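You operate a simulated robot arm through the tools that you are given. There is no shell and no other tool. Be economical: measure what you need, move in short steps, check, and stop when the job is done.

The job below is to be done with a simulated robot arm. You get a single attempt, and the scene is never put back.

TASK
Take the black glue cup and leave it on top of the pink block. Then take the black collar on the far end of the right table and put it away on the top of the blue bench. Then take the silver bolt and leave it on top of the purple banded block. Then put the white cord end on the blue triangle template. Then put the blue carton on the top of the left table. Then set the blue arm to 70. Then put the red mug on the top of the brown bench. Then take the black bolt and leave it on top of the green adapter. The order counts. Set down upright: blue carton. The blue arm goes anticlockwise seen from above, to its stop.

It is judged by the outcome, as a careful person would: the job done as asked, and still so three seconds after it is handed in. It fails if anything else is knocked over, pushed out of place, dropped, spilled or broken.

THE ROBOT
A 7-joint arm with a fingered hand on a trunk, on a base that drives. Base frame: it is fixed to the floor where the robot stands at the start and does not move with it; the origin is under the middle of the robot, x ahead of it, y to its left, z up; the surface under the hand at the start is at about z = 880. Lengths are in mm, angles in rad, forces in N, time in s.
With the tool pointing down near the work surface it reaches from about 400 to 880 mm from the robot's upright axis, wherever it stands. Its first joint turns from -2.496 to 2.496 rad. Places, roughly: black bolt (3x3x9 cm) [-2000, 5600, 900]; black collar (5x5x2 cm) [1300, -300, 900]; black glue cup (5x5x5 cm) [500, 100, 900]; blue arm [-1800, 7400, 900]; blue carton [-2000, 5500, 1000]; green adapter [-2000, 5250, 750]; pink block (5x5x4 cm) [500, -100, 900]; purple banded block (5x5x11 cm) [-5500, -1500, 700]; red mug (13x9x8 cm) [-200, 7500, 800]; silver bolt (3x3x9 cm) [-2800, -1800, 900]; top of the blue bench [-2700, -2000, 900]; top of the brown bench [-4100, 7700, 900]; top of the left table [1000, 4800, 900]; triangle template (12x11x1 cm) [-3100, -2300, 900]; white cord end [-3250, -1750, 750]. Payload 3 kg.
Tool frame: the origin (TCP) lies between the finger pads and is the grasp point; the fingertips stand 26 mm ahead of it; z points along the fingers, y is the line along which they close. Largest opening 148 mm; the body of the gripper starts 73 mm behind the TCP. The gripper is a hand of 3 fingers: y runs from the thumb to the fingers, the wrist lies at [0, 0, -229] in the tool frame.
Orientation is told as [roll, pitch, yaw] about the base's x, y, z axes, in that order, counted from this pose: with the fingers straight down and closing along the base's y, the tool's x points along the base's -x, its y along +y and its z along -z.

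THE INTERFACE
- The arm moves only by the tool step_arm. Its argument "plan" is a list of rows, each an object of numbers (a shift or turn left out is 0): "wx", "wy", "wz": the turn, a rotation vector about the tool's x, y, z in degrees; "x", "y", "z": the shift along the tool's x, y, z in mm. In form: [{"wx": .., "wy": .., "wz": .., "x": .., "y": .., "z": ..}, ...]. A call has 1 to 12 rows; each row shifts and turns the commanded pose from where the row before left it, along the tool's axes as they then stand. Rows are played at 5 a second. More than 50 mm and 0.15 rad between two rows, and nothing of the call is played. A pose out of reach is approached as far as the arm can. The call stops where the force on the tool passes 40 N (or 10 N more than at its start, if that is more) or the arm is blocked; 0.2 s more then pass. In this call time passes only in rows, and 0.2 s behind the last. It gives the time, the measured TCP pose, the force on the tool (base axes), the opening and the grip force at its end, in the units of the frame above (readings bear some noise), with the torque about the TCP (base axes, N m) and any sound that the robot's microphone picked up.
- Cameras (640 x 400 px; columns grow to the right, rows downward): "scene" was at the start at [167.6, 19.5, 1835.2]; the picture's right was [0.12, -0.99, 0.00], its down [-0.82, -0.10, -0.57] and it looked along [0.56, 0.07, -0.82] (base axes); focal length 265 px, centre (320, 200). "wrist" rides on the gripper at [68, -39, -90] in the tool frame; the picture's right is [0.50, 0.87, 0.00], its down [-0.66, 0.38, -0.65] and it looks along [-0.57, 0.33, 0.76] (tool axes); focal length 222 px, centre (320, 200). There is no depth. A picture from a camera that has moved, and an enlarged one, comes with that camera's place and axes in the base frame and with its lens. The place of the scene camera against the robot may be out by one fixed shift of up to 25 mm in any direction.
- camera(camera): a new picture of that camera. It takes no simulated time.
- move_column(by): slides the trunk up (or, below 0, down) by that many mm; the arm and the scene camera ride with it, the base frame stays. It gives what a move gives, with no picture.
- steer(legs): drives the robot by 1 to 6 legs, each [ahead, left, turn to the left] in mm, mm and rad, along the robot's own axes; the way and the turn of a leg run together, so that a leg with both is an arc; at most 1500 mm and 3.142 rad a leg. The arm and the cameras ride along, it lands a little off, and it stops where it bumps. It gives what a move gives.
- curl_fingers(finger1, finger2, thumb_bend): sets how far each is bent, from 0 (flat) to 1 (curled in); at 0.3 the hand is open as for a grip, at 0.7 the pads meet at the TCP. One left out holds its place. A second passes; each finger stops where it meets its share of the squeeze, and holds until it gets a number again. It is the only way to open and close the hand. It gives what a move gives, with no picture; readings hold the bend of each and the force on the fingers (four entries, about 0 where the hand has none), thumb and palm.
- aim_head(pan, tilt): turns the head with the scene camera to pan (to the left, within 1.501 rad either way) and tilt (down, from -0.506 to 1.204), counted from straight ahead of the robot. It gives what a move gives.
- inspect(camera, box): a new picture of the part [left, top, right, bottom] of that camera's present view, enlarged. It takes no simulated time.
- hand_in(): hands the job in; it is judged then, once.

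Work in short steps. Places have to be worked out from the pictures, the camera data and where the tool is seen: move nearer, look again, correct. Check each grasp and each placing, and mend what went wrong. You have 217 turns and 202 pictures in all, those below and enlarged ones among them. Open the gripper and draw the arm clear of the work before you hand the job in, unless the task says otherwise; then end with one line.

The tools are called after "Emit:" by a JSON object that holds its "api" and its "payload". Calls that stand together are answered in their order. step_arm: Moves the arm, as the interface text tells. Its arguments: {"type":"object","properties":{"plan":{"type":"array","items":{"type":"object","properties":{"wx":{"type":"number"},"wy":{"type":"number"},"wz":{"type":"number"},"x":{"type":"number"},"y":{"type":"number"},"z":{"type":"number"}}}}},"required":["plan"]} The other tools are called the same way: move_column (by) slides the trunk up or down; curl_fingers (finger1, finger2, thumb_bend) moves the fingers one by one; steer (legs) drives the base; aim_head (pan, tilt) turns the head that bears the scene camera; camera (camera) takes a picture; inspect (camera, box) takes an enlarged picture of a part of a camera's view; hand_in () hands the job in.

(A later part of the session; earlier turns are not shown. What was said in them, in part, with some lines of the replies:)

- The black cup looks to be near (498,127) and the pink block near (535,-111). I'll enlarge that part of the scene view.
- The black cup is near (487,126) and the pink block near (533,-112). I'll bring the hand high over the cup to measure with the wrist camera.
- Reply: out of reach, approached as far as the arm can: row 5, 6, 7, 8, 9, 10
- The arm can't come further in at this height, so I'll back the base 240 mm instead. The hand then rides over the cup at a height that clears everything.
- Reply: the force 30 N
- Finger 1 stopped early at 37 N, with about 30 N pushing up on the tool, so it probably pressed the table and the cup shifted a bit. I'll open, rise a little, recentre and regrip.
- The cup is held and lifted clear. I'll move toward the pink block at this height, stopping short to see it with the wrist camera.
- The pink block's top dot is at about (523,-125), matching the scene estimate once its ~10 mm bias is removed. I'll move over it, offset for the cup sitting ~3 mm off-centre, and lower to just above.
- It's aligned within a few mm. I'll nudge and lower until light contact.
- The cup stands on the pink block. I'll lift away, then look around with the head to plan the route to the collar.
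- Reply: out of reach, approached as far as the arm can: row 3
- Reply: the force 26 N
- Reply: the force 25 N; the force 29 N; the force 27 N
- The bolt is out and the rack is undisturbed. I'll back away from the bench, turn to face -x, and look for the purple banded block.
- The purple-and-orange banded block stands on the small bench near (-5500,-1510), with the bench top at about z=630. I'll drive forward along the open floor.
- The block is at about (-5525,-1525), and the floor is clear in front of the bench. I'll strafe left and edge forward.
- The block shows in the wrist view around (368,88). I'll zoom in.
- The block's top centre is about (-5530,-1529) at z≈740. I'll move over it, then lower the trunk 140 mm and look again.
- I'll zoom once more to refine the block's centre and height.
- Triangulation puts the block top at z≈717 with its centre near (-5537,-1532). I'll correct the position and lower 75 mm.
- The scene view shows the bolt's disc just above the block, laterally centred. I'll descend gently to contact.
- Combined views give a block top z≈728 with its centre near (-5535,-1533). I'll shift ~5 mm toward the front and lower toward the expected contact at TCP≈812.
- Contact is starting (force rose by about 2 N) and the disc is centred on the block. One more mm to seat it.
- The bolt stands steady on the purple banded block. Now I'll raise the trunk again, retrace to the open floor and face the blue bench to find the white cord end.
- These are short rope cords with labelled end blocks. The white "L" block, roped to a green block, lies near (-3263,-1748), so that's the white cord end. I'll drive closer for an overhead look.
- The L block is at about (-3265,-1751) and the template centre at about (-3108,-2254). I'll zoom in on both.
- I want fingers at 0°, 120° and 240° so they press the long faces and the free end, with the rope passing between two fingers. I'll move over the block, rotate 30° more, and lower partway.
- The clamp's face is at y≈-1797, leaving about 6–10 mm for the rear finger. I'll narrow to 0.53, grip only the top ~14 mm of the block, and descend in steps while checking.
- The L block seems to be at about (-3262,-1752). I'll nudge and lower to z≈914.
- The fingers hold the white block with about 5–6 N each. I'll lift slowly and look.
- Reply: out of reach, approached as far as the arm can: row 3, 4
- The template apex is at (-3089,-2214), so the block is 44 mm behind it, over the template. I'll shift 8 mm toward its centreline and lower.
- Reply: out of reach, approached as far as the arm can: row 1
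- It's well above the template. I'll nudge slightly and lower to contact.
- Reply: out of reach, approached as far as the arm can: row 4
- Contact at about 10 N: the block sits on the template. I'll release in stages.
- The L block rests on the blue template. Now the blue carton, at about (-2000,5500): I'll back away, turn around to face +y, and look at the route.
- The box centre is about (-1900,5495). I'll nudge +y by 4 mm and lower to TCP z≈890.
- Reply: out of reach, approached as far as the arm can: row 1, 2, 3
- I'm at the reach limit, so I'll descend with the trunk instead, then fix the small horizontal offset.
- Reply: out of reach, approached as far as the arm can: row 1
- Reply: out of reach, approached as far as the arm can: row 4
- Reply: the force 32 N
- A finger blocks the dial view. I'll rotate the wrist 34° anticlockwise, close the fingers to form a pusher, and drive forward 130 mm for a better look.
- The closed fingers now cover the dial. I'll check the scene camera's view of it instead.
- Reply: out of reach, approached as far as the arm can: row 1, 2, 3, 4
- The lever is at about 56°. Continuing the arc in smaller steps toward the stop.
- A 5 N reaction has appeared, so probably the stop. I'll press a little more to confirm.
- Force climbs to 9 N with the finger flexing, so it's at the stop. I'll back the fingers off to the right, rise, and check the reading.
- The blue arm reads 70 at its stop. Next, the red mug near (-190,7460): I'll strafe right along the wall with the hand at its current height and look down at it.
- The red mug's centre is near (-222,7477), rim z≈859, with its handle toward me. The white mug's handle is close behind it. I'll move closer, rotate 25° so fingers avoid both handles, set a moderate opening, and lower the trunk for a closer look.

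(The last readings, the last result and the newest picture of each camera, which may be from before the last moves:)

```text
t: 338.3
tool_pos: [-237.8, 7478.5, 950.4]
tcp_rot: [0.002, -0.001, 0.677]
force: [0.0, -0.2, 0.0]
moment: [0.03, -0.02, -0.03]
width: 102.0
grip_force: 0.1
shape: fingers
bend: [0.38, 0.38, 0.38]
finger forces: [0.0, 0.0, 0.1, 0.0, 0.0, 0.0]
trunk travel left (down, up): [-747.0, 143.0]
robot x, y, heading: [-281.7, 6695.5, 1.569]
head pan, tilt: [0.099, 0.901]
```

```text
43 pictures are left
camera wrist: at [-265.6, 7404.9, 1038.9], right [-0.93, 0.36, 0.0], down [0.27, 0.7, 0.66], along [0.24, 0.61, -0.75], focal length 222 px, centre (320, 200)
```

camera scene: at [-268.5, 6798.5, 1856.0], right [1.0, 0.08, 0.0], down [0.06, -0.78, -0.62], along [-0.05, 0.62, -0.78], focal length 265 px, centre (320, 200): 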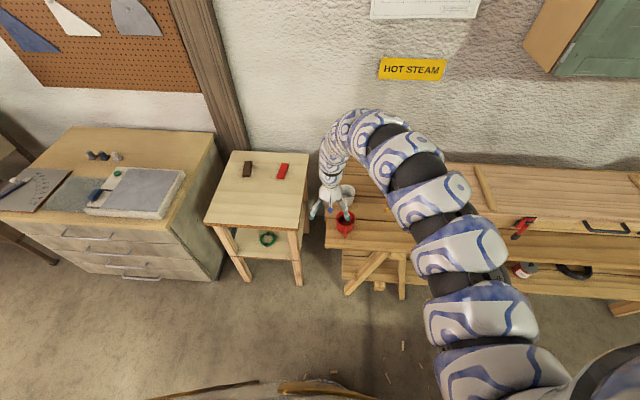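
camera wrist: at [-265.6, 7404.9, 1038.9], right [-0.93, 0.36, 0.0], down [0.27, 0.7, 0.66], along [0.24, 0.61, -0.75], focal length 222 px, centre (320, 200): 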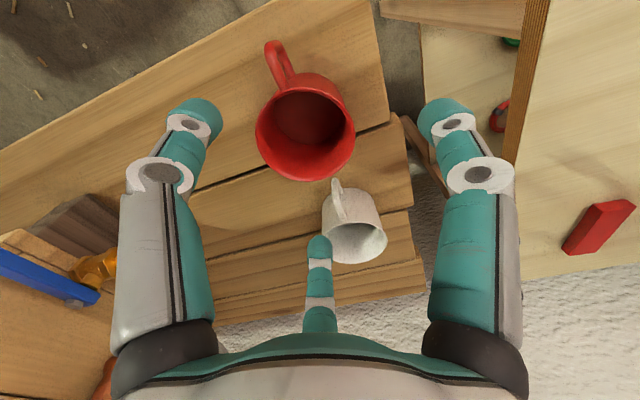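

The mug centre is confirmed at about (-222,7480), rim z≈857. The white mug is clear of the finger path. I'll align and lower around it.

Emit:
{"api": "step_arm", "payload": {"plan": [{"x": -13.4, "y": -8.9}]}}

Emit:
{"api": "move_column", "payload": {"by": -50}}

Emit:
{"api": "camera", "payload": {"camera": "wrist"}}

```text
t: 338.7
tool_pos: [-220.4, 7479.5, 950.6]
tcp_rot: [0.003, -0.001, 0.677]
force: [0.2, 0.4, 0.3]
moment: [0.02, 0.03, 0.0]
width: 101.8
grip_force: 0.1
shape: fingers
bend: [0.38, 0.38, 0.38]
finger forces: [0.0, 0.1, 0.0, 0.0, 0.1, 0.0]
trunk travel left (down, up): [-747.0, 143.0]
robot x, y, heading: [-281.9, 6693.7, 1.564]
head pan, tilt: [0.099, 0.901]
```

```text
t: 339.6
tool_pos: [-221.6, 7479.5, 899.5]
tcp_rot: [0.002, -0.004, 0.677]
force: [0.7, -0.3, 0.5]
moment: [-0.01, -0.01, -0.04]
width: 102.2
grip_force: 0.0
shape: fingers
bend: [0.38, 0.38, 0.38]
finger forces: [0.0, 0.0, 0.1, 0.0, 0.1, 0.0]
trunk travel left (down, up): [-697.0, 193.0]
robot x, y, heading: [-280.5, 6693.4, 1.568]
head pan, tilt: [0.099, 0.901]
```

```text
42 pictures are left
camera wrist: at [-249.4, 7406.4, 988.7], right [-0.93, 0.36, 0.0], down [0.27, 0.7, 0.66], along [0.24, 0.61, -0.75], focal length 222 px, centre (320, 200)
```

wrist: 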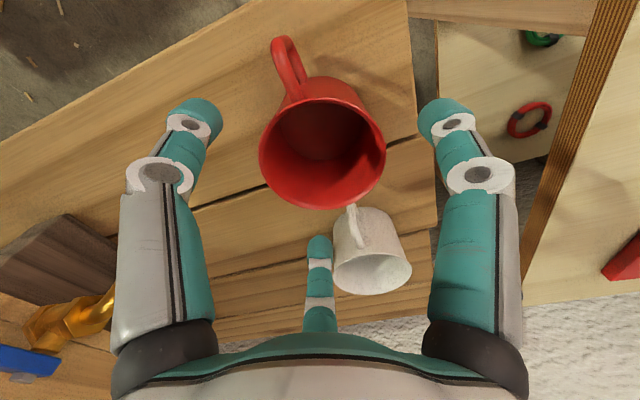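

It's well centred. I'll lower another 66 mm and close gently.

Emit:
{"api": "move_column", "payload": {"by": -66}}

Emit:
{"api": "curl_fingers", "payload": {"finger1": 0.45, "finger2": 0.45, "thumb_bend": 0.45}}

Emit:
{"api": "curl_fingers", "payload": {"finger1": 0.65, "finger2": 0.65, "thumb_bend": 0.65}}

Emit:
{"api": "camera", "payload": {"camera": "wrist"}}

```text
t: 340.6
tool_pos: [-221.0, 7480.0, 833.4]
tcp_rot: [0.001, -0.003, 0.677]
force: [-1.0, 0.5, -0.1]
moment: [0.02, -0.01, 0.0]
width: 102.1
grip_force: 0.1
shape: fingers
bend: [0.38, 0.38, 0.38]
finger forces: [0.0, 0.0, 0.0, 0.0, 0.0, 0.0]
trunk travel left (down, up): [-631.0, 259.0]
robot x, y, heading: [-281.0, 6692.7, 1.569]
head pan, tilt: [0.099, 0.901]
```

```text
t: 341.6
tool_pos: [-220.5, 7479.4, 834.7]
tcp_rot: [0.002, -0.002, 0.676]
force: [-0.1, 0.5, 0.5]
moment: [-0.01, 0.0, 0.02]
width: 79.3
grip_force: 0.2
shape: fingers
bend: [0.45, 0.44, 0.45]
finger forces: [0.0, 0.5, 0.1, 0.0, 0.0, 0.1]
trunk travel left (down, up): [-631.0, 259.0]
robot x, y, heading: [-280.4, 6688.4, 1.57]
head pan, tilt: [0.099, 0.901]
```

```text
t: 342.6
tool_pos: [-221.1, 7479.2, 833.7]
tcp_rot: [0.002, -0.002, 0.676]
force: [0.2, -0.1, 1.6]
moment: [-0.07, 0.02, 0.04]
width: 63.0
grip_force: 22.4
shape: fingers
bend: [0.48, 0.46, 0.55]
finger forces: [12.0, 14.5, 0.0, 0.0, 17.3, 0.0]
trunk travel left (down, up): [-631.0, 259.0]
robot x, y, heading: [-278.6, 6694.9, 1.569]
head pan, tilt: [0.099, 0.901]
```

```text
41 pictures are left
camera wrist: at [-249.3, 7406.5, 922.6], right [-0.93, 0.36, 0.0], down [0.27, 0.7, 0.66], along [0.24, 0.61, -0.75], focal length 222 px, centre (320, 200)
```

wrist: 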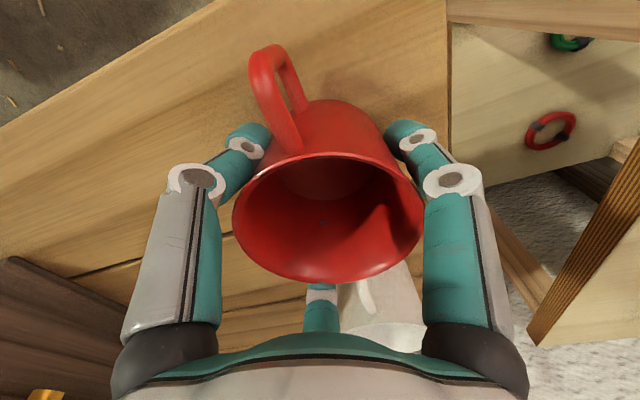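

The mug is gripped firmly. I'll lift, back off so the hand clears the tall hopper, and strafe west toward the brown bench.

Emit:
{"api": "move_column", "payload": {"by": 250}}

Emit:
{"api": "steer", "payload": {"legs": [[-340, 0, 0], [0, 1500, 0], [0, 1400, 0]]}}

Emit:
{"api": "aim_head", "payload": {"pan": 0.25, "tilt": 0.6}}

Emit:
{"api": "camera", "payload": {"camera": "scene"}}

```text
t: 345.2
tool_pos: [-220.9, 7479.5, 1083.1]
tcp_rot: [0.002, -0.001, 0.676]
force: [-0.2, -0.2, -1.2]
moment: [-0.01, 0.01, -0.04]
width: 63.2
grip_force: 22.2
shape: fingers
bend: [0.48, 0.46, 0.55]
finger forces: [11.9, 14.5, 0.0, 0.1, 17.1, 0.0]
trunk travel left (down, up): [-881.0, 9.0]
robot x, y, heading: [-279.5, 6693.3, 1.57]
head pan, tilt: [0.099, 0.901]
```

```text
t: 361.0
tool_pos: [-3119.2, 7109.1, 1083.6]
tcp_rot: [0.002, -0.003, 0.695]
force: [0.0, 0.5, -1.3]
moment: [0.02, 0.02, 0.01]
width: 63.0
grip_force: 22.4
shape: fingers
bend: [0.48, 0.46, 0.55]
finger forces: [11.9, 14.5, 0.0, 0.0, 16.9, 0.0]
trunk travel left (down, up): [-881.0, 9.0]
robot x, y, heading: [-3166.5, 6324.5, 1.588]
head pan, tilt: [0.099, 0.901]
```

```text
t: 361.8
tool_pos: [-3119.4, 7108.4, 1084.5]
tcp_rot: [0.001, 0.0, 0.696]
force: [-0.7, -0.3, -0.6]
moment: [0.0, 0.01, -0.01]
width: 63.4
grip_force: 22.0
shape: fingers
bend: [0.48, 0.46, 0.55]
finger forces: [11.8, 14.6, 0.1, 0.1, 16.8, 0.1]
trunk travel left (down, up): [-881.0, 9.0]
robot x, y, heading: [-3161.9, 6323.6, 1.59]
head pan, tilt: [0.25, 0.6]
```

```text
40 pictures are left
camera scene: at [-3173.1, 6497.7, 1964.7], right [0.97, 0.26, 0.0], down [0.15, -0.55, -0.82], along [-0.22, 0.8, -0.57], focal length 265 px, centre (320, 200)
```

scene: 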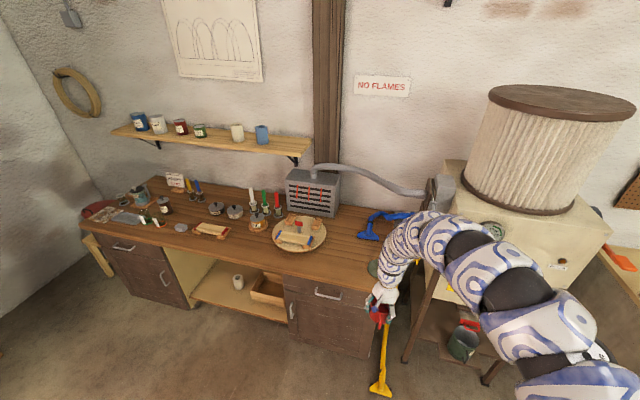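

There's free bench top near (-3340,7430), between the round board and the lid. I'll strafe left 220 and go forward 320, then look down.

Emit:
{"api": "steer", "payload": {"legs": [[0, 220, -0.02], [310, 0, 0]]}}

Emit:
{"api": "camera", "payload": {"camera": "wrist"}}

Emit:
{"api": "camera", "payload": {"camera": "scene"}}

```text
t: 365.2
tool_pos: [-3321.2, 7421.4, 1082.9]
tcp_rot: [-0.001, -0.002, 0.673]
force: [0.2, 0.9, -2.1]
moment: [0.0, -0.02, 0.01]
width: 63.1
grip_force: 21.4
shape: fingers
bend: [0.48, 0.46, 0.55]
finger forces: [11.8, 14.6, 0.0, 0.1, 16.8, 0.0]
trunk travel left (down, up): [-881.0, 9.0]
robot x, y, heading: [-3386.1, 6634.4, 1.563]
head pan, tilt: [0.25, 0.6]
```

```text
39 pictures are left
camera wrist: at [-3349.0, 7348.1, 1172.0], right [-0.93, 0.37, 0.0], down [0.28, 0.7, 0.66], along [0.24, 0.61, -0.76], focal length 222 px, centre (320, 200)
```

wrist: 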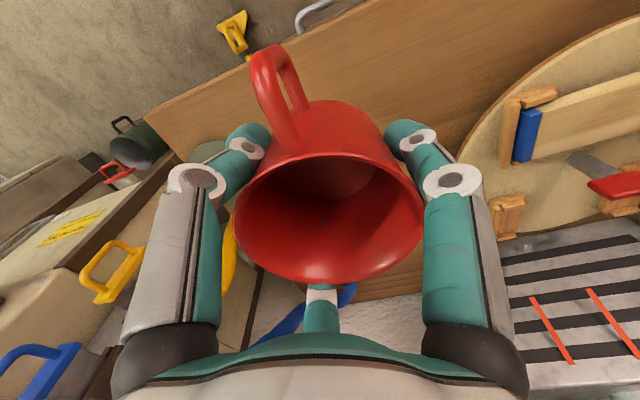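

```text
38 pictures are left
camera scene: at [-3387.4, 6811.3, 1964.6], right [0.97, 0.24, 0.0], down [0.14, -0.55, -0.82], along [-0.2, 0.8, -0.57], focal length 265 px, centre (320, 200)
```

scene: 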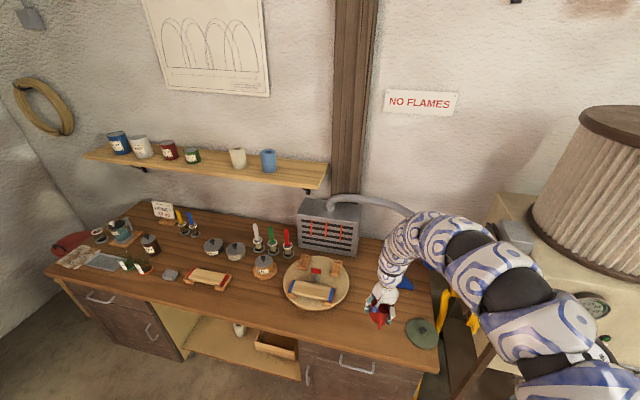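

Everything around the spot is at least 150 mm away. I'll lower with the trunk 120 mm and feel down with the arm.

Emit:
{"api": "move_column", "payload": {"by": -120}}

Emit:
{"api": "step_arm", "payload": {"plan": [{"z": 4}, {"z": 3}, {"z": 3}, {"z": 3}, {"z": 2}, {"z": 2}]}}

Emit:
{"api": "camera", "payload": {"camera": "wrist"}}

```text
t: 366.7
tool_pos: [-3320.3, 7420.0, 963.4]
tcp_rot: [0.002, -0.001, 0.673]
force: [-0.1, -0.1, -1.1]
moment: [-0.01, -0.02, 0.03]
width: 62.7
grip_force: 21.2
shape: fingers
bend: [0.48, 0.46, 0.55]
finger forces: [11.9, 14.6, 0.1, 0.1, 16.8, 0.0]
trunk travel left (down, up): [-761.0, 129.0]
robot x, y, heading: [-3381.2, 6636.1, 1.57]
head pan, tilt: [0.25, 0.6]
```

```text
t: 368.1
tool_pos: [-3319.3, 7419.9, 947.7]
tcp_rot: [0.002, -0.001, 0.675]
force: [-1.0, -0.3, -1.8]
moment: [0.03, -0.03, -0.01]
width: 62.7
grip_force: 21.2
shape: fingers
bend: [0.48, 0.46, 0.55]
finger forces: [11.8, 14.5, 0.1, 0.0, 16.7, 0.0]
trunk travel left (down, up): [-761.0, 129.0]
robot x, y, heading: [-3382.9, 6633.9, 1.562]
head pan, tilt: [0.25, 0.6]
```

```text
37 pictures are left
camera wrist: at [-3348.9, 7347.1, 1035.5], right [-0.93, 0.37, 0.0], down [0.28, 0.7, 0.66], along [0.24, 0.61, -0.76], focal length 222 px, centre (320, 200)
```

wrist: 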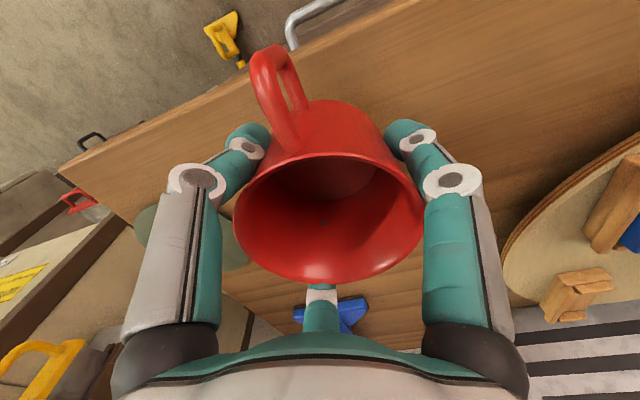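

No contact yet. I'll go on in small force-guarded steps.

Emit:
{"api": "step_arm", "payload": {"plan": [{"z": 3}, {"z": 3}, {"z": 3}, {"z": 2}, {"z": 2}, {"z": 2}]}}

Emit:
{"api": "step_arm", "payload": {"plan": [{"z": 2}, {"z": 2}, {"z": 2}, {"z": 2}]}}

```text
t: 369.5
tool_pos: [-3320.7, 7420.5, 932.4]
tcp_rot: [0.002, -0.001, 0.674]
force: [0.0, -0.2, -2.2]
moment: [-0.01, -0.02, 0.02]
width: 62.8
grip_force: 21.4
shape: fingers
bend: [0.48, 0.46, 0.55]
finger forces: [11.9, 14.7, 0.1, 0.0, 16.8, 0.0]
trunk travel left (down, up): [-761.0, 129.0]
robot x, y, heading: [-3378.2, 6631.9, 1.565]
head pan, tilt: [0.25, 0.6]
```

```text
t: 370.5
tool_pos: [-3319.9, 7420.5, 923.6]
tcp_rot: [0.002, -0.002, 0.673]
force: [0.3, 0.2, -1.2]
moment: [-0.01, 0.03, -0.01]
width: 63.1
grip_force: 21.8
shape: fingers
bend: [0.48, 0.46, 0.55]
finger forces: [11.8, 14.6, 0.1, 0.1, 16.7, 0.0]
trunk travel left (down, up): [-761.0, 129.0]
robot x, y, heading: [-3380.5, 6634.1, 1.569]
head pan, tilt: [0.25, 0.6]
```

Emit:
{"api": "step_arm", "payload": {"plan": [{"z": 2}, {"z": 2}, {"z": 2}, {"z": 2}]}}

Emit:
{"api": "camera", "payload": {"camera": "wrist"}}

```text
t: 371.5
tool_pos: [-3321.7, 7420.0, 915.0]
tcp_rot: [0.001, -0.001, 0.674]
force: [0.6, 0.2, -0.7]
moment: [0.0, 0.01, 0.01]
width: 63.2
grip_force: 21.5
shape: fingers
bend: [0.48, 0.46, 0.55]
finger forces: [11.8, 14.6, 0.1, 0.0, 16.7, 0.1]
trunk travel left (down, up): [-761.0, 129.0]
robot x, y, heading: [-3386.0, 6632.8, 1.567]
head pan, tilt: [0.25, 0.6]
```

```text
36 pictures are left
camera wrist: at [-3349.2, 7347.2, 1004.2], right [-0.93, 0.36, 0.0], down [0.28, 0.7, 0.66], along [0.24, 0.61, -0.76], focal length 222 px, centre (320, 200)
```

wrist: 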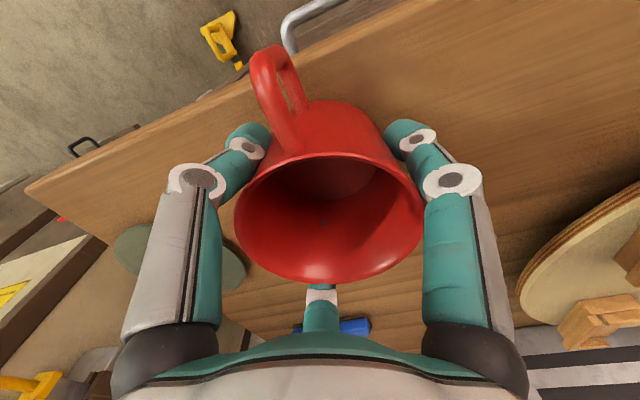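

The bench's front edge is nearer than I thought (y≈7360), so the mug is too close to it. I'll raise 20 mm and drive 70 mm further in.

Emit:
{"api": "step_arm", "payload": {"plan": [{"z": -20}]}}

Emit:
{"api": "steer", "payload": {"legs": [[75, 0, 0]]}}

Emit:
{"api": "step_arm", "payload": {"plan": [{"z": 10}, {"z": 5}, {"z": 3}, {"z": 2}, {"z": 2}, {"z": 2}, {"z": 2}]}}

Emit:
{"api": "camera", "payload": {"camera": "wrist"}}

```text
t: 371.9
tool_pos: [-3321.1, 7419.9, 936.3]
tcp_rot: [0.002, -0.004, 0.674]
force: [-0.9, -0.2, -1.7]
moment: [0.02, -0.02, -0.02]
width: 63.0
grip_force: 21.9
shape: fingers
bend: [0.48, 0.46, 0.55]
finger forces: [11.7, 14.5, 0.0, 0.0, 16.7, 0.0]
trunk travel left (down, up): [-761.0, 129.0]
robot x, y, heading: [-3384.5, 6633.9, 1.566]
head pan, tilt: [0.25, 0.6]
```

```text
t: 372.9
tool_pos: [-3319.9, 7495.9, 934.1]
tcp_rot: [0.0, -0.001, 0.674]
force: [0.0, 0.2, -1.6]
moment: [-0.04, -0.02, -0.02]
width: 62.8
grip_force: 21.5
shape: fingers
bend: [0.48, 0.46, 0.55]
finger forces: [11.9, 14.4, 0.0, 0.0, 16.6, 0.1]
trunk travel left (down, up): [-761.0, 129.0]
robot x, y, heading: [-3384.0, 6707.9, 1.563]
head pan, tilt: [0.25, 0.6]
```

```text
t: 374.5
tool_pos: [-3319.4, 7495.1, 911.9]
tcp_rot: [0.006, -0.006, 0.674]
force: [1.0, -1.2, 25.6]
moment: [-0.09, 0.02, 0.04]
width: 62.7
grip_force: 21.9
shape: fingers
bend: [0.48, 0.46, 0.56]
finger forces: [11.5, 14.0, 0.1, 0.1, 18.0, 0.0]
trunk travel left (down, up): [-761.0, 129.0]
robot x, y, heading: [-3380.4, 6709.2, 1.567]
head pan, tilt: [0.25, 0.6]
```

```text
35 pictures are left
camera wrist: at [-3347.9, 7421.4, 1000.7], right [-0.93, 0.37, 0.0], down [0.28, 0.7, 0.66], along [0.24, 0.61, -0.75], focal length 222 px, centre (320, 200)
```

wrist: 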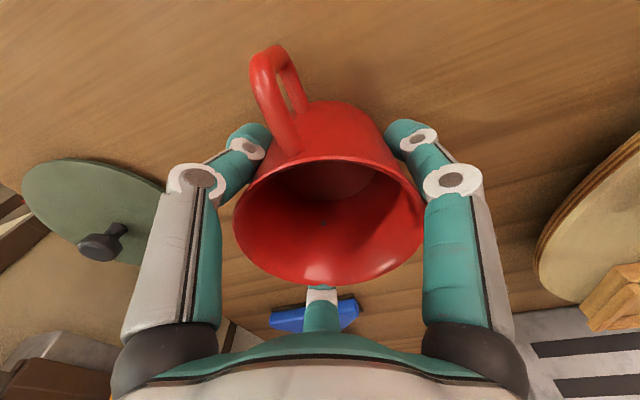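

Contact made (25 N), with the mug fully over the wood. I'll ease up slightly and release.

Emit:
{"api": "step_arm", "payload": {"plan": [{"z": -2}]}}

Emit:
{"api": "curl_fingers", "payload": {"finger1": 0.43, "finger2": 0.41, "thumb_bend": 0.48}}

Emit:
{"api": "curl_fingers", "payload": {"finger1": 0.37, "finger2": 0.37, "thumb_bend": 0.37}}

Emit:
{"api": "move_column", "payload": {"by": 127}}

Emit:
{"api": "camera", "payload": {"camera": "wrist"}}

```text
t: 374.9
tool_pos: [-3319.5, 7494.7, 912.5]
tcp_rot: [0.002, -0.004, 0.673]
force: [0.5, 0.5, 16.8]
moment: [-0.04, 0.04, 0.04]
width: 62.5
grip_force: 21.1
shape: fingers
bend: [0.48, 0.46, 0.56]
finger forces: [11.2, 14.6, 0.0, 0.0, 16.3, 0.1]
trunk travel left (down, up): [-761.0, 129.0]
robot x, y, heading: [-3386.2, 6710.9, 1.559]
head pan, tilt: [0.25, 0.6]
```

```text
t: 375.9
tool_pos: [-3319.4, 7495.8, 912.2]
tcp_rot: [0.001, -0.001, 0.674]
force: [-0.2, -0.1, 0.3]
moment: [0.01, 0.01, 0.0]
width: 76.5
grip_force: 0.1
shape: fingers
bend: [0.43, 0.41, 0.48]
finger forces: [0.1, 0.1, 0.0, 0.0, 0.0, 0.0]
trunk travel left (down, up): [-761.0, 129.0]
robot x, y, heading: [-3378.6, 6708.4, 1.565]
head pan, tilt: [0.25, 0.6]
```

```text
t: 376.9
tool_pos: [-3320.2, 7494.9, 911.6]
tcp_rot: [0.002, -0.002, 0.675]
force: [0.3, -0.5, 0.3]
moment: [-0.02, 0.02, -0.03]
width: 104.2
grip_force: 0.1
shape: fingers
bend: [0.37, 0.37, 0.37]
finger forces: [0.1, 0.0, 0.0, 0.0, 0.0, 0.0]
trunk travel left (down, up): [-761.0, 129.0]
robot x, y, heading: [-3380.9, 6705.2, 1.562]
head pan, tilt: [0.25, 0.6]
```

```text
t: 378.5
tool_pos: [-3319.5, 7494.6, 1038.6]
tcp_rot: [0.0, -0.003, 0.674]
force: [0.5, 0.0, -0.7]
moment: [-0.01, 0.0, 0.0]
width: 104.8
grip_force: 0.0
shape: fingers
bend: [0.37, 0.37, 0.37]
finger forces: [0.0, 0.0, 0.1, 0.1, 0.0, 0.0]
trunk travel left (down, up): [-888.0, 2.0]
robot x, y, heading: [-3381.0, 6711.5, 1.564]
head pan, tilt: [0.25, 0.6]
```

```text
34 pictures are left
camera wrist: at [-3347.9, 7422.1, 1127.3], right [-0.93, 0.37, 0.0], down [0.28, 0.7, 0.66], along [0.24, 0.61, -0.75], focal length 222 px, centre (320, 200)
```

wrist: 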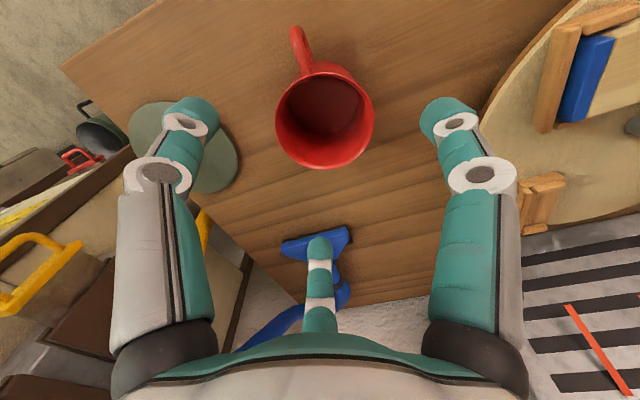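

The mug stands on the brown bench. Last task: black bolt onto the green adapter. I'll back off, turn to face the small table from the west, and drive in with the hand over the bolt side.

Emit:
{"api": "steer", "payload": {"legs": [[-1100, 0, 0], [0, 0, -1.566], [560, 0, 0]]}}

Emit:
{"api": "aim_head", "payload": {"pan": 0, "tilt": 0.8}}

Emit:
{"api": "camera", "payload": {"camera": "scene"}}

Emit:
{"api": "camera", "payload": {"camera": "wrist"}}

```text
t: 390.7
tool_pos: [-2047.2, 5539.3, 1038.2]
tcp_rot: [0.003, -0.003, -0.9]
force: [0.6, -0.9, 0.6]
moment: [-0.02, 0.0, -0.01]
width: 104.2
grip_force: 0.1
shape: fingers
bend: [0.37, 0.37, 0.37]
finger forces: [0.0, 0.0, 0.0, 0.1, 0.1, 0.0]
trunk travel left (down, up): [-888.0, 2.0]
robot x, y, heading: [-2835.7, 5601.0, -0.007]
head pan, tilt: [0.25, 0.6]
```

```text
t: 391.5
tool_pos: [-2049.2, 5539.2, 1038.2]
tcp_rot: [0.002, 0.0, -0.902]
force: [-0.2, -0.4, 0.0]
moment: [0.0, 0.01, -0.01]
width: 104.5
grip_force: 0.1
shape: fingers
bend: [0.37, 0.37, 0.37]
finger forces: [0.0, 0.1, 0.0, 0.1, 0.1, 0.0]
trunk travel left (down, up): [-888.0, 2.0]
robot x, y, heading: [-2837.2, 5603.2, -0.01]
head pan, tilt: [0.0, 0.799]
```

```text
33 pictures are left
camera scene: at [-2658.0, 5612.7, 1954.9], right [-0.01, -1.0, 0.0], down [-0.72, 0.01, -0.7], along [0.7, -0.01, -0.72], focal length 265 px, centre (320, 200)
```

scene: 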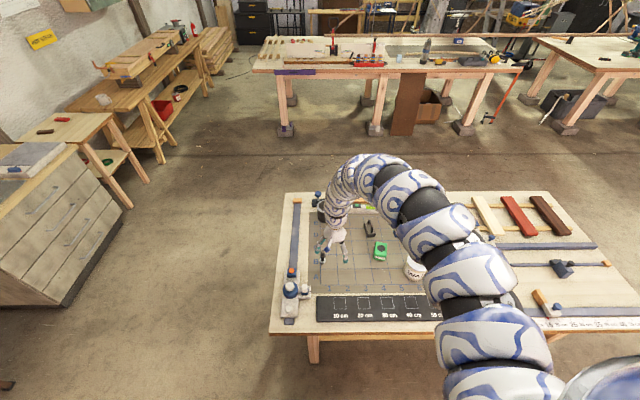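

```text
32 pictures are left
camera wrist: at [-2120.7, 5567.5, 1127.4], right [0.37, 0.93, 0.0], down [0.7, -0.28, 0.66], along [0.61, -0.24, -0.75], focal length 222 px, centre (320, 200)
```

wrist: 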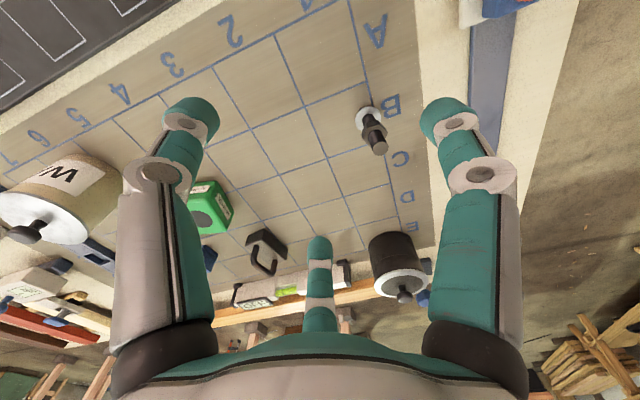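

The black bolt stands at about (-2001,5585), top z≈926. I'll move over it, narrow the fingers, and lower the trunk for a closer check.

Emit:
{"api": "step_arm", "payload": {"plan": [{"x": 3.2, "y": 33}, {"x": 3.1, "y": 33}]}}

Emit:
{"api": "curl_fingers", "payload": {"finger1": 0.49, "finger2": 0.49, "thumb_bend": 0.49}}

Emit:
{"api": "move_column", "payload": {"by": -70}}

Emit:
{"api": "camera", "payload": {"camera": "wrist"}}

```text
t: 392.1
tool_pos: [-2000.6, 5584.6, 1038.4]
tcp_rot: [0.0, -0.002, -0.902]
force: [0.7, -0.6, 0.3]
moment: [-0.02, -0.01, 0.02]
width: 104.3
grip_force: 0.1
shape: fingers
bend: [0.37, 0.37, 0.37]
finger forces: [0.1, 0.1, 0.0, 0.1, 0.1, 0.0]
trunk travel left (down, up): [-888.0, 2.0]
robot x, y, heading: [-2834.3, 5599.4, -0.006]
head pan, tilt: [0.0, 0.799]
```

```text
t: 393.1
tool_pos: [-2000.7, 5585.3, 1038.0]
tcp_rot: [0.002, 0.0, -0.9]
force: [-0.9, -0.9, -0.2]
moment: [0.01, -0.01, -0.01]
width: 65.9
grip_force: 0.0
shape: fingers
bend: [0.49, 0.49, 0.49]
finger forces: [0.0, 0.0, 0.1, 0.0, 0.1, 0.0]
trunk travel left (down, up): [-888.0, 2.0]
robot x, y, heading: [-2836.2, 5604.1, -0.01]
head pan, tilt: [0.0, 0.799]
```

```text
t: 394.2
tool_pos: [-1999.8, 5585.6, 969.6]
tcp_rot: [0.003, -0.001, -0.901]
force: [0.2, -0.1, 0.8]
moment: [0.01, 0.0, -0.02]
width: 66.0
grip_force: 0.0
shape: fingers
bend: [0.49, 0.49, 0.49]
finger forces: [0.0, 0.0, 0.0, 0.0, 0.0, 0.0]
trunk travel left (down, up): [-818.0, 72.0]
robot x, y, heading: [-2833.9, 5605.4, -0.006]
head pan, tilt: [0.0, 0.799]
```

```text
31 pictures are left
camera wrist: at [-2073.1, 5613.9, 1057.7], right [0.37, 0.93, 0.0], down [0.7, -0.28, 0.66], along [0.61, -0.24, -0.75], focal length 222 px, centre (320, 200)
```

wrist: 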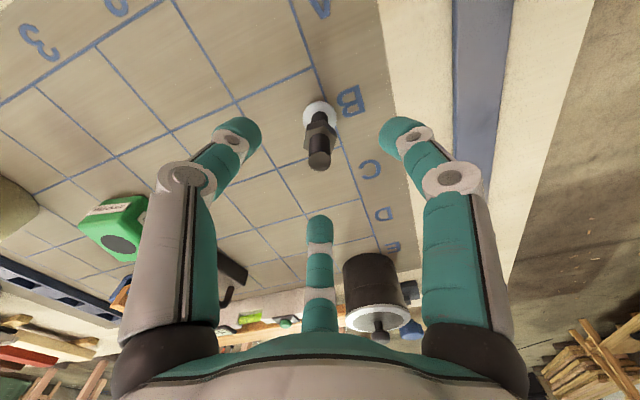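

It's centred. I'll lower 44 mm and grip the upper shaft.

Emit:
{"api": "move_column", "payload": {"by": -43}}

Emit:
{"api": "curl_fingers", "payload": {"finger1": 0.75, "finger2": 0.75, "thumb_bend": 0.75}}

Emit:
{"api": "camera", "payload": {"camera": "wrist"}}

```text
t: 395.1
tool_pos: [-2000.5, 5584.9, 925.2]
tcp_rot: [0.001, -0.002, -0.9]
force: [-0.2, 0.1, -0.1]
moment: [0.01, 0.02, -0.01]
width: 65.7
grip_force: 0.1
shape: fingers
bend: [0.49, 0.49, 0.49]
finger forces: [0.1, 0.0, 0.1, 0.0, 0.0, 0.0]
trunk travel left (down, up): [-775.0, 115.0]
robot x, y, heading: [-2833.9, 5603.1, -0.01]
head pan, tilt: [0.0, 0.799]
```

```text
t: 396.1
tool_pos: [-2000.5, 5585.6, 925.5]
tcp_rot: [0.003, -0.002, -0.9]
force: [1.1, -0.2, 1.8]
moment: [0.01, -0.09, -0.03]
width: 6.4
grip_force: 16.3
shape: fingers
bend: [0.65, 0.65, 0.68]
finger forces: [9.8, 11.5, 0.0, 0.0, 10.8, 0.0]
trunk travel left (down, up): [-775.0, 115.0]
robot x, y, heading: [-2832.8, 5602.8, -0.006]
head pan, tilt: [0.0, 0.799]
```

```text
30 pictures are left
camera wrist: at [-2073.1, 5613.8, 1014.6], right [0.37, 0.93, 0.0], down [0.7, -0.28, 0.66], along [0.61, -0.24, -0.75], focal length 222 px, centre (320, 200)
```

wrist: 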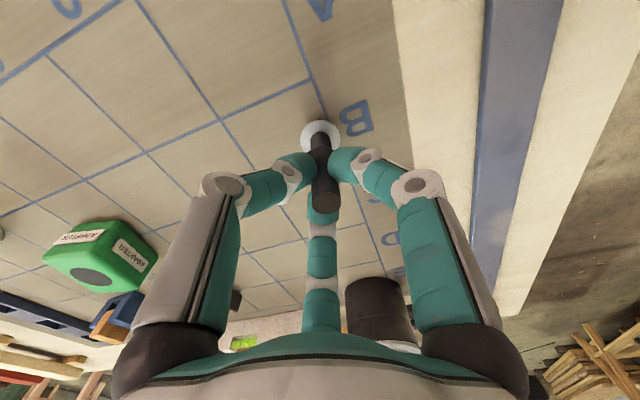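

The grip is good. I'll lift and then look at the adapter.

Emit:
{"api": "move_column", "payload": {"by": 113}}

Emit:
{"api": "steer", "payload": {"legs": [[0, -220, 0]]}}

Emit:
{"api": "camera", "payload": {"camera": "wrist"}}

Emit:
{"api": "inspect", "payload": {"camera": "scene", "box": [250, 160, 410, 260]}}

```text
t: 397.5
tool_pos: [-2000.1, 5585.5, 1038.2]
tcp_rot: [0.001, -0.001, -0.9]
force: [-0.8, -0.1, -2.0]
moment: [-0.02, 0.0, -0.01]
width: 6.4
grip_force: 13.6
shape: fingers
bend: [0.64, 0.65, 0.68]
finger forces: [8.9, 8.2, 0.1, 0.0, 10.3, 0.0]
trunk travel left (down, up): [-888.0, 2.0]
robot x, y, heading: [-2830.8, 5603.8, -0.016]
head pan, tilt: [0.0, 0.799]
```

```text
t: 399.2
tool_pos: [-2001.9, 5365.1, 1038.0]
tcp_rot: [0.003, -0.003, -0.899]
force: [0.9, 0.3, -1.9]
moment: [-0.01, 0.0, 0.05]
width: 6.5
grip_force: 13.5
shape: fingers
bend: [0.64, 0.65, 0.68]
finger forces: [8.6, 8.2, 0.1, 0.0, 10.6, 0.0]
trunk travel left (down, up): [-888.0, 2.0]
robot x, y, heading: [-2841.7, 5384.6, -0.01]
head pan, tilt: [0.0, 0.799]
```

```text
29 pictures are left
camera wrist: at [-2074.6, 5393.7, 1127.4], right [0.37, 0.93, 0.0], down [0.7, -0.28, 0.66], along [0.61, -0.24, -0.76], focal length 222 px, centre (320, 200)
```

wrist: 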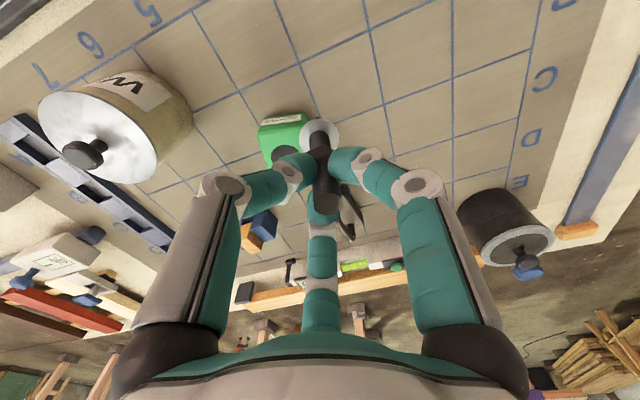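

```text
4.00 times, centred on (330, 210) of scene
camera zoom: at [-2659.5, 5391.2, 1954.9], right [-0.01, -1.0, 0.0], down [-0.72, 0.01, -0.7], along [0.7, 0.0, -0.72], focal length 1059 px, centre (280, 160)
```

zoom: 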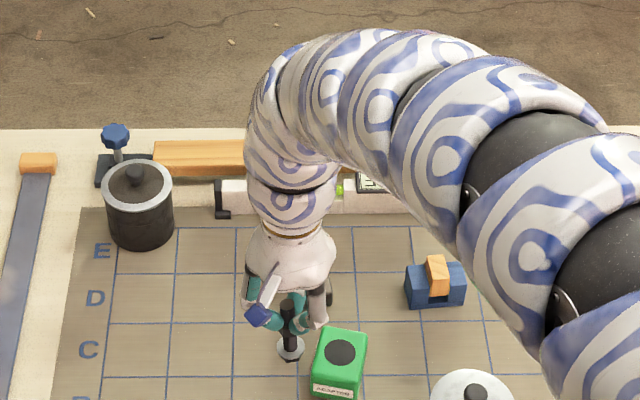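

The bolt lifted with its white base disc. I'll zoom in on the adapter.

Emit:
{"api": "inspect", "payload": {"camera": "wrist", "box": [230, 100, 358, 180]}}

Emit:
{"api": "inspect", "payload": {"camera": "scene", "box": [300, 220, 380, 270]}}

```text
5.00 times, centred on (294, 140) of wrist
camera zoom: at [-2074.6, 5393.7, 1127.4], right [0.37, 0.93, 0.0], down [0.7, -0.28, 0.66], along [0.61, -0.24, -0.76], focal length 1111 px, centre (450, 500)
```

zoom: 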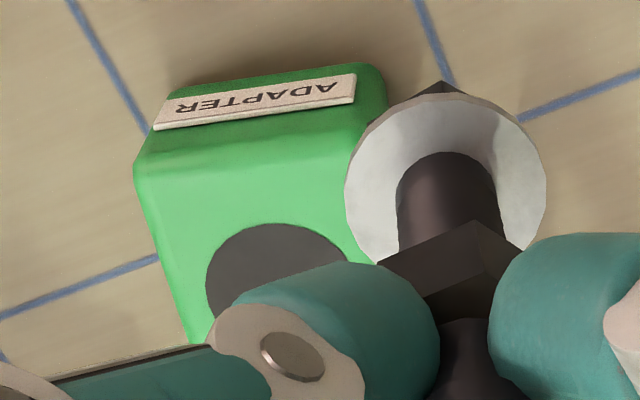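

```text
8.00 times, centred on (340, 245) of scene
camera zoom: at [-2659.5, 5391.2, 1954.9], right [-0.01, -1.0, 0.0], down [-0.72, 0.01, -0.7], along [0.7, 0.0, -0.72], focal length 2118 px, centre (160, -160)
```

zoom: 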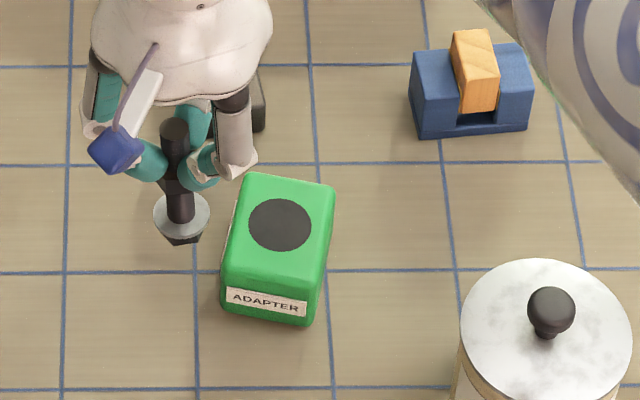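

The adapter's top disc is centred at about (-1961,5306), top z≈888. I'll drive 50 mm closer, move the bolt over it, and lower partway.

Emit:
{"api": "steer", "payload": {"legs": [[50, 0, 0]]}}

Emit:
{"api": "step_arm", "payload": {"plan": [{"x": -20, "y": -22}, {"x": -20, "y": -22}]}}

Emit:
{"api": "camera", "payload": {"camera": "wrist"}}

Emit:
{"api": "inspect", "payload": {"camera": "scene", "box": [300, 220, 380, 270]}}

```text
t: 400.1
tool_pos: [-1948.9, 5365.1, 1037.5]
tcp_rot: [0.002, 0.001, -0.899]
force: [0.1, -0.5, -2.0]
moment: [0.02, 0.05, -0.04]
width: 6.3
grip_force: 13.5
shape: fingers
bend: [0.64, 0.65, 0.68]
finger forces: [8.5, 8.2, 0.0, 0.0, 10.5, 0.0]
trunk travel left (down, up): [-888.0, 2.0]
robot x, y, heading: [-2783.5, 5384.3, -0.003]
head pan, tilt: [0.0, 0.799]
```

```text
t: 400.7
tool_pos: [-1960.6, 5306.7, 1038.7]
tcp_rot: [0.002, -0.002, -0.9]
force: [0.2, -0.4, -1.8]
moment: [0.01, 0.0, -0.01]
width: 6.5
grip_force: 13.2
shape: fingers
bend: [0.64, 0.65, 0.68]
finger forces: [8.5, 8.1, 0.1, 0.1, 10.6, 0.0]
trunk travel left (down, up): [-888.0, 2.0]
robot x, y, heading: [-2782.9, 5391.3, -0.01]
head pan, tilt: [0.0, 0.799]
```

```text
25 pictures are left
camera wrist: at [-2034.1, 5335.3, 1127.5], right [0.37, 0.93, 0.0], down [0.7, -0.28, 0.66], along [0.61, -0.24, -0.76], focal length 222 px, centre (320, 200)
```

wrist: 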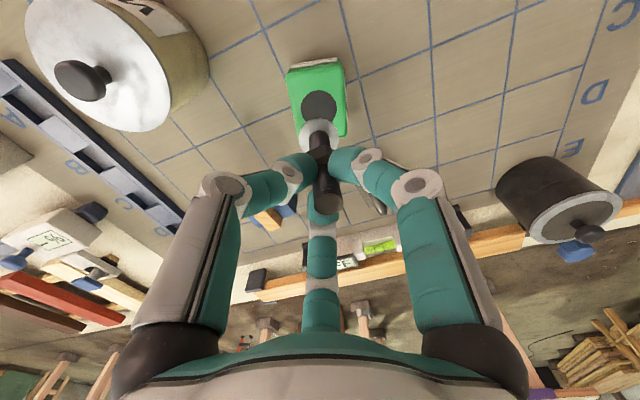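

```text
8.00 times, centred on (340, 245) of scene
camera zoom: at [-2609.9, 5392.2, 1954.9], right [-0.01, -1.0, 0.0], down [-0.72, 0.01, -0.7], along [0.7, 0.0, -0.72], focal length 2118 px, centre (160, -160)
```

zoom: 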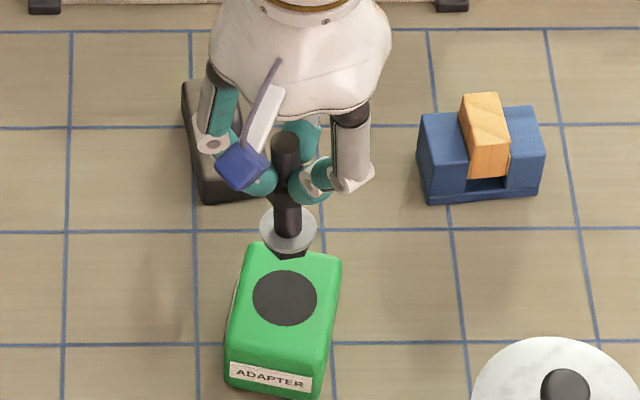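

Both views agree the bolt is over the black disc. I'll lower the trunk 48 mm, then feel down with the arm.

Emit:
{"api": "move_column", "payload": {"by": -48}}

Emit:
{"api": "step_arm", "payload": {"plan": [{"z": 2}, {"z": 2}, {"z": 2}, {"z": 2}]}}

Emit:
{"api": "inspect", "payload": {"camera": "scene", "box": [300, 210, 380, 260]}}

```text
t: 401.6
tool_pos: [-1960.0, 5306.5, 990.9]
tcp_rot: [0.003, -0.002, -0.9]
force: [1.1, -0.6, -1.8]
moment: [-0.03, -0.02, -0.03]
width: 6.2
grip_force: 13.6
shape: fingers
bend: [0.64, 0.65, 0.68]
finger forces: [8.3, 8.0, 0.1, 0.1, 10.6, 0.1]
trunk travel left (down, up): [-840.0, 50.0]
robot x, y, heading: [-2785.3, 5382.5, -0.007]
head pan, tilt: [0.0, 0.799]
```

```text
t: 402.6
tool_pos: [-1959.1, 5306.9, 983.4]
tcp_rot: [0.002, -0.002, -0.899]
force: [-1.1, -0.2, -2.6]
moment: [-0.05, -0.01, -0.01]
width: 6.5
grip_force: 13.6
shape: fingers
bend: [0.64, 0.65, 0.68]
finger forces: [8.2, 8.1, 0.1, 0.1, 10.6, 0.1]
trunk travel left (down, up): [-840.0, 50.0]
robot x, y, heading: [-2787.0, 5383.6, -0.015]
head pan, tilt: [0.0, 0.799]
```

```text
8.00 times, centred on (340, 235) of scene
camera zoom: at [-2609.2, 5392.6, 1906.8], right [-0.01, -1.0, 0.0], down [-0.72, 0.01, -0.7], along [0.7, -0.01, -0.72], focal length 2118 px, centre (160, -80)
```

zoom: 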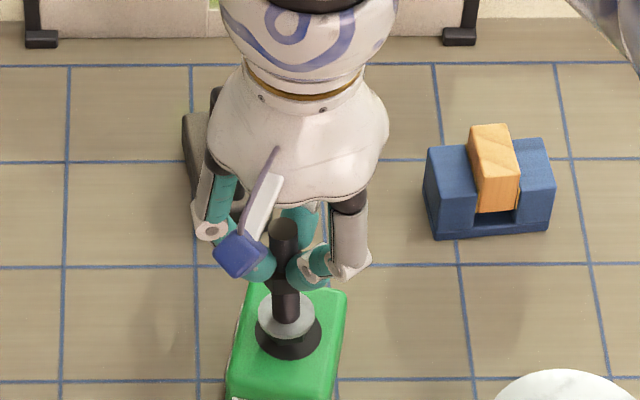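

It's aligned just above the disc. I'll continue in 1–2 mm guarded steps.

Emit:
{"api": "step_arm", "payload": {"plan": [{"z": 2}, {"z": 1.5}, {"z": 1.5}, {"z": 1.5}]}}

Emit:
{"api": "step_arm", "payload": {"plan": [{"z": 1}, {"z": 1}, {"z": 1}]}}

```text
t: 403.6
tool_pos: [-1959.9, 5306.9, 977.1]
tcp_rot: [0.002, -0.002, -0.898]
force: [0.8, -0.5, -2.2]
moment: [0.0, 0.02, -0.01]
width: 6.5
grip_force: 13.4
shape: fingers
bend: [0.64, 0.65, 0.68]
finger forces: [8.2, 8.3, 0.0, 0.0, 10.8, 0.1]
trunk travel left (down, up): [-840.0, 50.0]
robot x, y, heading: [-2783.2, 5384.1, -0.009]
head pan, tilt: [0.0, 0.799]
```

```text
t: 404.4
tool_pos: [-1960.6, 5306.2, 976.2]
tcp_rot: [0.005, -0.003, -0.897]
force: [-0.6, -2.6, 16.3]
moment: [0.04, -0.08, -0.01]
width: 6.2
grip_force: 19.8
shape: fingers
bend: [0.64, 0.64, 0.68]
finger forces: [12.3, 11.6, 0.1, 0.1, 15.8, 0.1]
trunk travel left (down, up): [-840.0, 50.0]
robot x, y, heading: [-2784.8, 5384.3, -0.007]
head pan, tilt: [0.0, 0.799]
```

Contact at z≈976 with 16 N. I'll ease back 1.5 mm and release in stages.

Emit:
{"api": "step_arm", "payload": {"plan": [{"z": -1.5}]}}

Emit:
{"api": "curl_fingers", "payload": {"finger1": 0.6, "finger2": 0.6, "thumb_bend": 0.63}}

Emit:
{"api": "curl_fingers", "payload": {"finger1": 0.48, "finger2": 0.48, "thumb_bend": 0.48}}

Emit:
{"api": "camera", "payload": {"camera": "wrist"}}

```text
t: 404.8
tool_pos: [-1961.4, 5307.4, 975.6]
tcp_rot: [0.003, -0.001, -0.898]
force: [1.3, -1.4, 9.7]
moment: [0.0, -0.09, -0.02]
width: 6.4
grip_force: 17.7
shape: fingers
bend: [0.64, 0.64, 0.68]
finger forces: [9.9, 12.0, 0.0, 0.0, 13.9, 0.0]
trunk travel left (down, up): [-840.0, 50.0]
robot x, y, heading: [-2784.8, 5383.5, -0.004]
head pan, tilt: [0.0, 0.799]
```

```text
t: 405.8
tool_pos: [-1961.7, 5307.7, 974.8]
tcp_rot: [0.001, -0.002, -0.899]
force: [-1.2, -0.3, 0.8]
moment: [-0.01, -0.01, 0.03]
width: 24.7
grip_force: 0.1
shape: fingers
bend: [0.6, 0.6, 0.63]
finger forces: [0.1, 0.0, 0.0, 0.0, 0.1, 0.0]
trunk travel left (down, up): [-840.0, 50.0]
robot x, y, heading: [-2784.3, 5382.6, -0.003]
head pan, tilt: [0.0, 0.799]
```

```text
t: 406.8
tool_pos: [-1960.9, 5305.8, 975.7]
tcp_rot: [0.003, -0.002, -0.899]
force: [0.7, -0.5, 0.3]
moment: [-0.02, 0.05, 0.0]
width: 68.3
grip_force: 0.1
shape: fingers
bend: [0.48, 0.48, 0.48]
finger forces: [0.1, 0.0, 0.1, 0.0, 0.1, 0.1]
trunk travel left (down, up): [-840.0, 50.0]
robot x, y, heading: [-2786.5, 5380.1, -0.008]
head pan, tilt: [0.0, 0.799]
```

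```text
22 pictures are left
camera wrist: at [-2033.6, 5335.7, 1063.7], right [0.37, 0.93, 0.0], down [0.7, -0.28, 0.66], along [0.61, -0.24, -0.75], focal length 222 px, centre (320, 200)
```

wrist: 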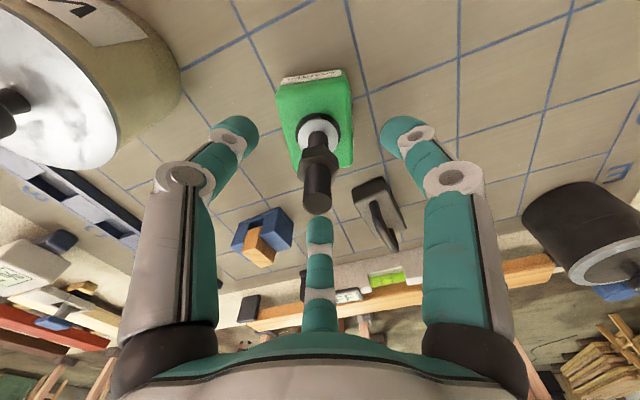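

The bolt stands freely on the adapter. I'll rise straight up, first with the arm and then the trunk, and verify.

Emit:
{"api": "step_arm", "payload": {"plan": [{"z": -15}, {"z": -25}, {"z": -30}, {"z": -30}]}}

Emit:
{"api": "move_column", "payload": {"by": 45}}

Emit:
{"api": "steer", "payload": {"legs": [[-350, 0, 0]]}}

Emit:
{"api": "camera", "payload": {"camera": "scene"}}

Emit:
{"api": "inspect", "payload": {"camera": "scene", "box": [270, 130, 398, 210]}}

```text
t: 407.8
tool_pos: [-1959.0, 5307.2, 1075.6]
tcp_rot: [0.002, -0.001, -0.901]
force: [-1.0, 0.5, 0.6]
moment: [0.01, -0.02, -0.01]
width: 67.8
grip_force: 0.0
shape: fingers
bend: [0.48, 0.48, 0.48]
finger forces: [0.1, 0.0, 0.0, 0.1, 0.0, 0.1]
trunk travel left (down, up): [-840.0, 50.0]
robot x, y, heading: [-2781.5, 5381.5, -0.006]
head pan, tilt: [0.0, 0.799]
```

```text
t: 408.7
tool_pos: [-1961.2, 5307.6, 1119.2]
tcp_rot: [0.002, -0.003, -0.899]
force: [-1.0, 0.0, -0.5]
moment: [-0.02, 0.01, 0.0]
width: 68.2
grip_force: 0.0
shape: fingers
bend: [0.48, 0.48, 0.48]
finger forces: [0.0, 0.0, 0.0, 0.0, 0.0, 0.0]
trunk travel left (down, up): [-885.0, 5.0]
robot x, y, heading: [-2788.0, 5382.9, -0.008]
head pan, tilt: [0.0, 0.799]
```

```text
t: 410.9
tool_pos: [-2313.5, 5309.8, 1120.9]
tcp_rot: [0.001, -0.003, -0.901]
force: [-0.9, -0.4, -0.3]
moment: [0.0, 0.0, -0.02]
width: 68.1
grip_force: 0.1
shape: fingers
bend: [0.48, 0.48, 0.48]
finger forces: [0.0, 0.0, 0.1, 0.0, 0.0, 0.0]
trunk travel left (down, up): [-885.0, 5.0]
robot x, y, heading: [-3140.1, 5386.7, -0.008]
head pan, tilt: [0.0, 0.799]
```

```text
21 pictures are left
camera scene: at [-2963.4, 5395.3, 1952.0], right [-0.01, -1.0, 0.0], down [-0.72, 0.01, -0.7], along [0.7, -0.01, -0.72], focal length 265 px, centre (320, 200)
```

scene: 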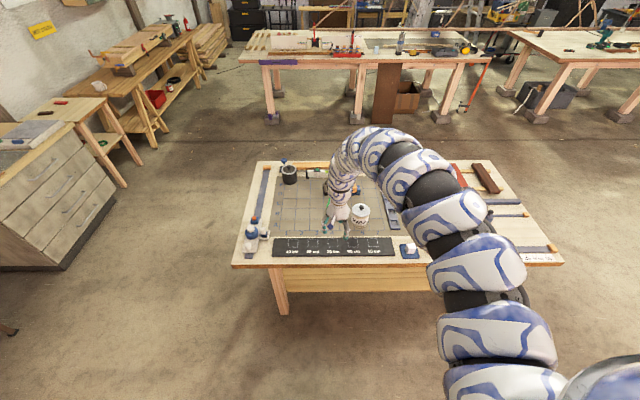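

```text
5.00 times, centred on (334, 170) of scene
camera zoom: at [-2963.4, 5395.3, 1952.0], right [-0.01, -1.0, 0.0], down [-0.72, 0.01, -0.7], along [0.7, -0.01, -0.72], focal length 1324 px, centre (250, 350)
```

zoom: 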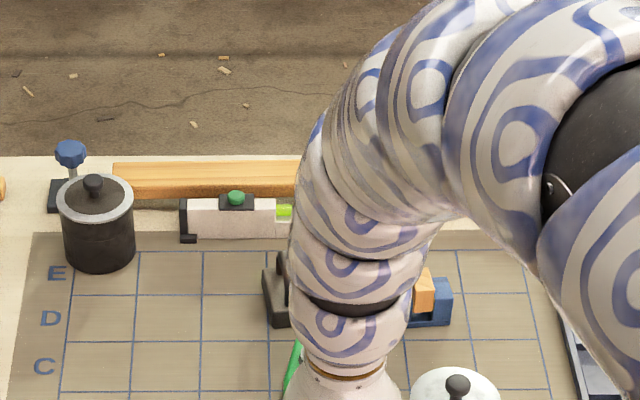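

The arm hides the adapter in this view, so I'll check with the wrist camera.

Emit:
{"api": "camera", "payload": {"camera": "wrist"}}

Emit:
{"api": "inspect", "payload": {"camera": "scene", "box": [330, 20, 458, 100]}}

```text
19 pictures are left
camera wrist: at [-2386.6, 5339.1, 1209.2], right [0.37, 0.93, 0.0], down [0.7, -0.28, 0.66], along [0.61, -0.24, -0.75], focal length 222 px, centre (320, 200)
```

wrist: 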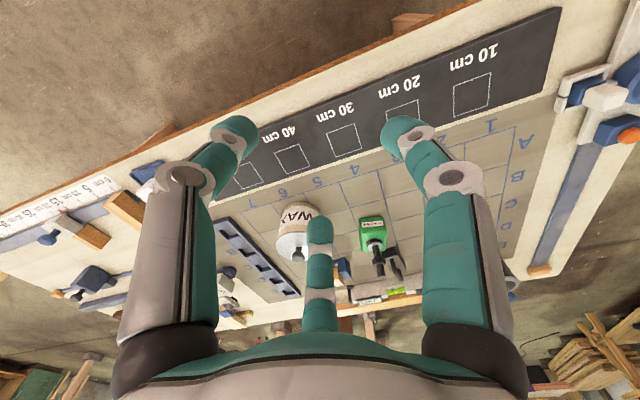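

```text
5.00 times, centred on (394, 60) of scene
camera zoom: at [-2963.4, 5395.3, 1952.0], right [-0.01, -1.0, 0.0], down [-0.72, 0.01, -0.7], along [0.7, -0.01, -0.72], focal length 1324 px, centre (-50, 900)
```

zoom: 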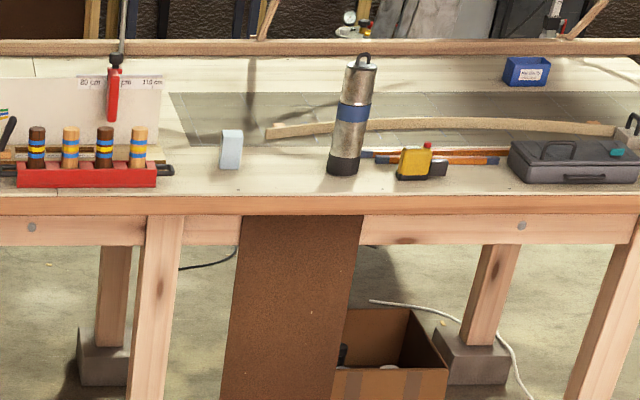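

The carton is upright on the left table. A last zoom on the adapter with the bolt.

Emit:
{"api": "inspect", "payload": {"camera": "wrist", "box": [336, 200, 432, 260]}}

```text
6.67 times, centred on (384, 230) of wrist
camera zoom: at [-2386.6, 5339.1, 1209.2], right [0.37, 0.93, 0.0], down [0.7, -0.28, 0.66], along [0.61, -0.24, -0.75], focal length 1481 px, centre (-107, 0)
```

zoom: 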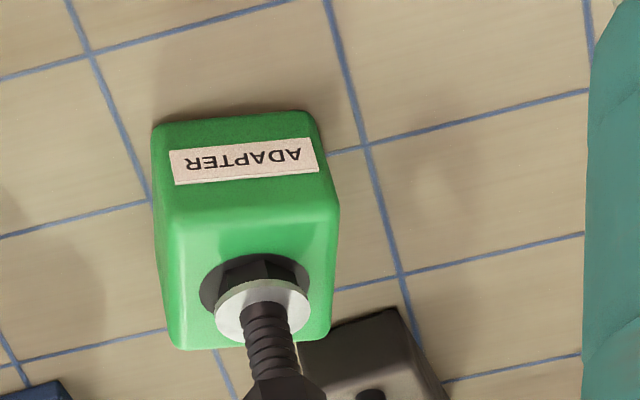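

The bolt stands upright and centred on the adapter. The arm is clear and the hand is open, so I'm handing in.

Emit:
{"api": "hand_in", "payload": {}}

```text
The job is handed in.
```

All eight steps were done in the order given, with nothing else seen knocked over or moved, and the job is handed in with the hand open and the arm clear.
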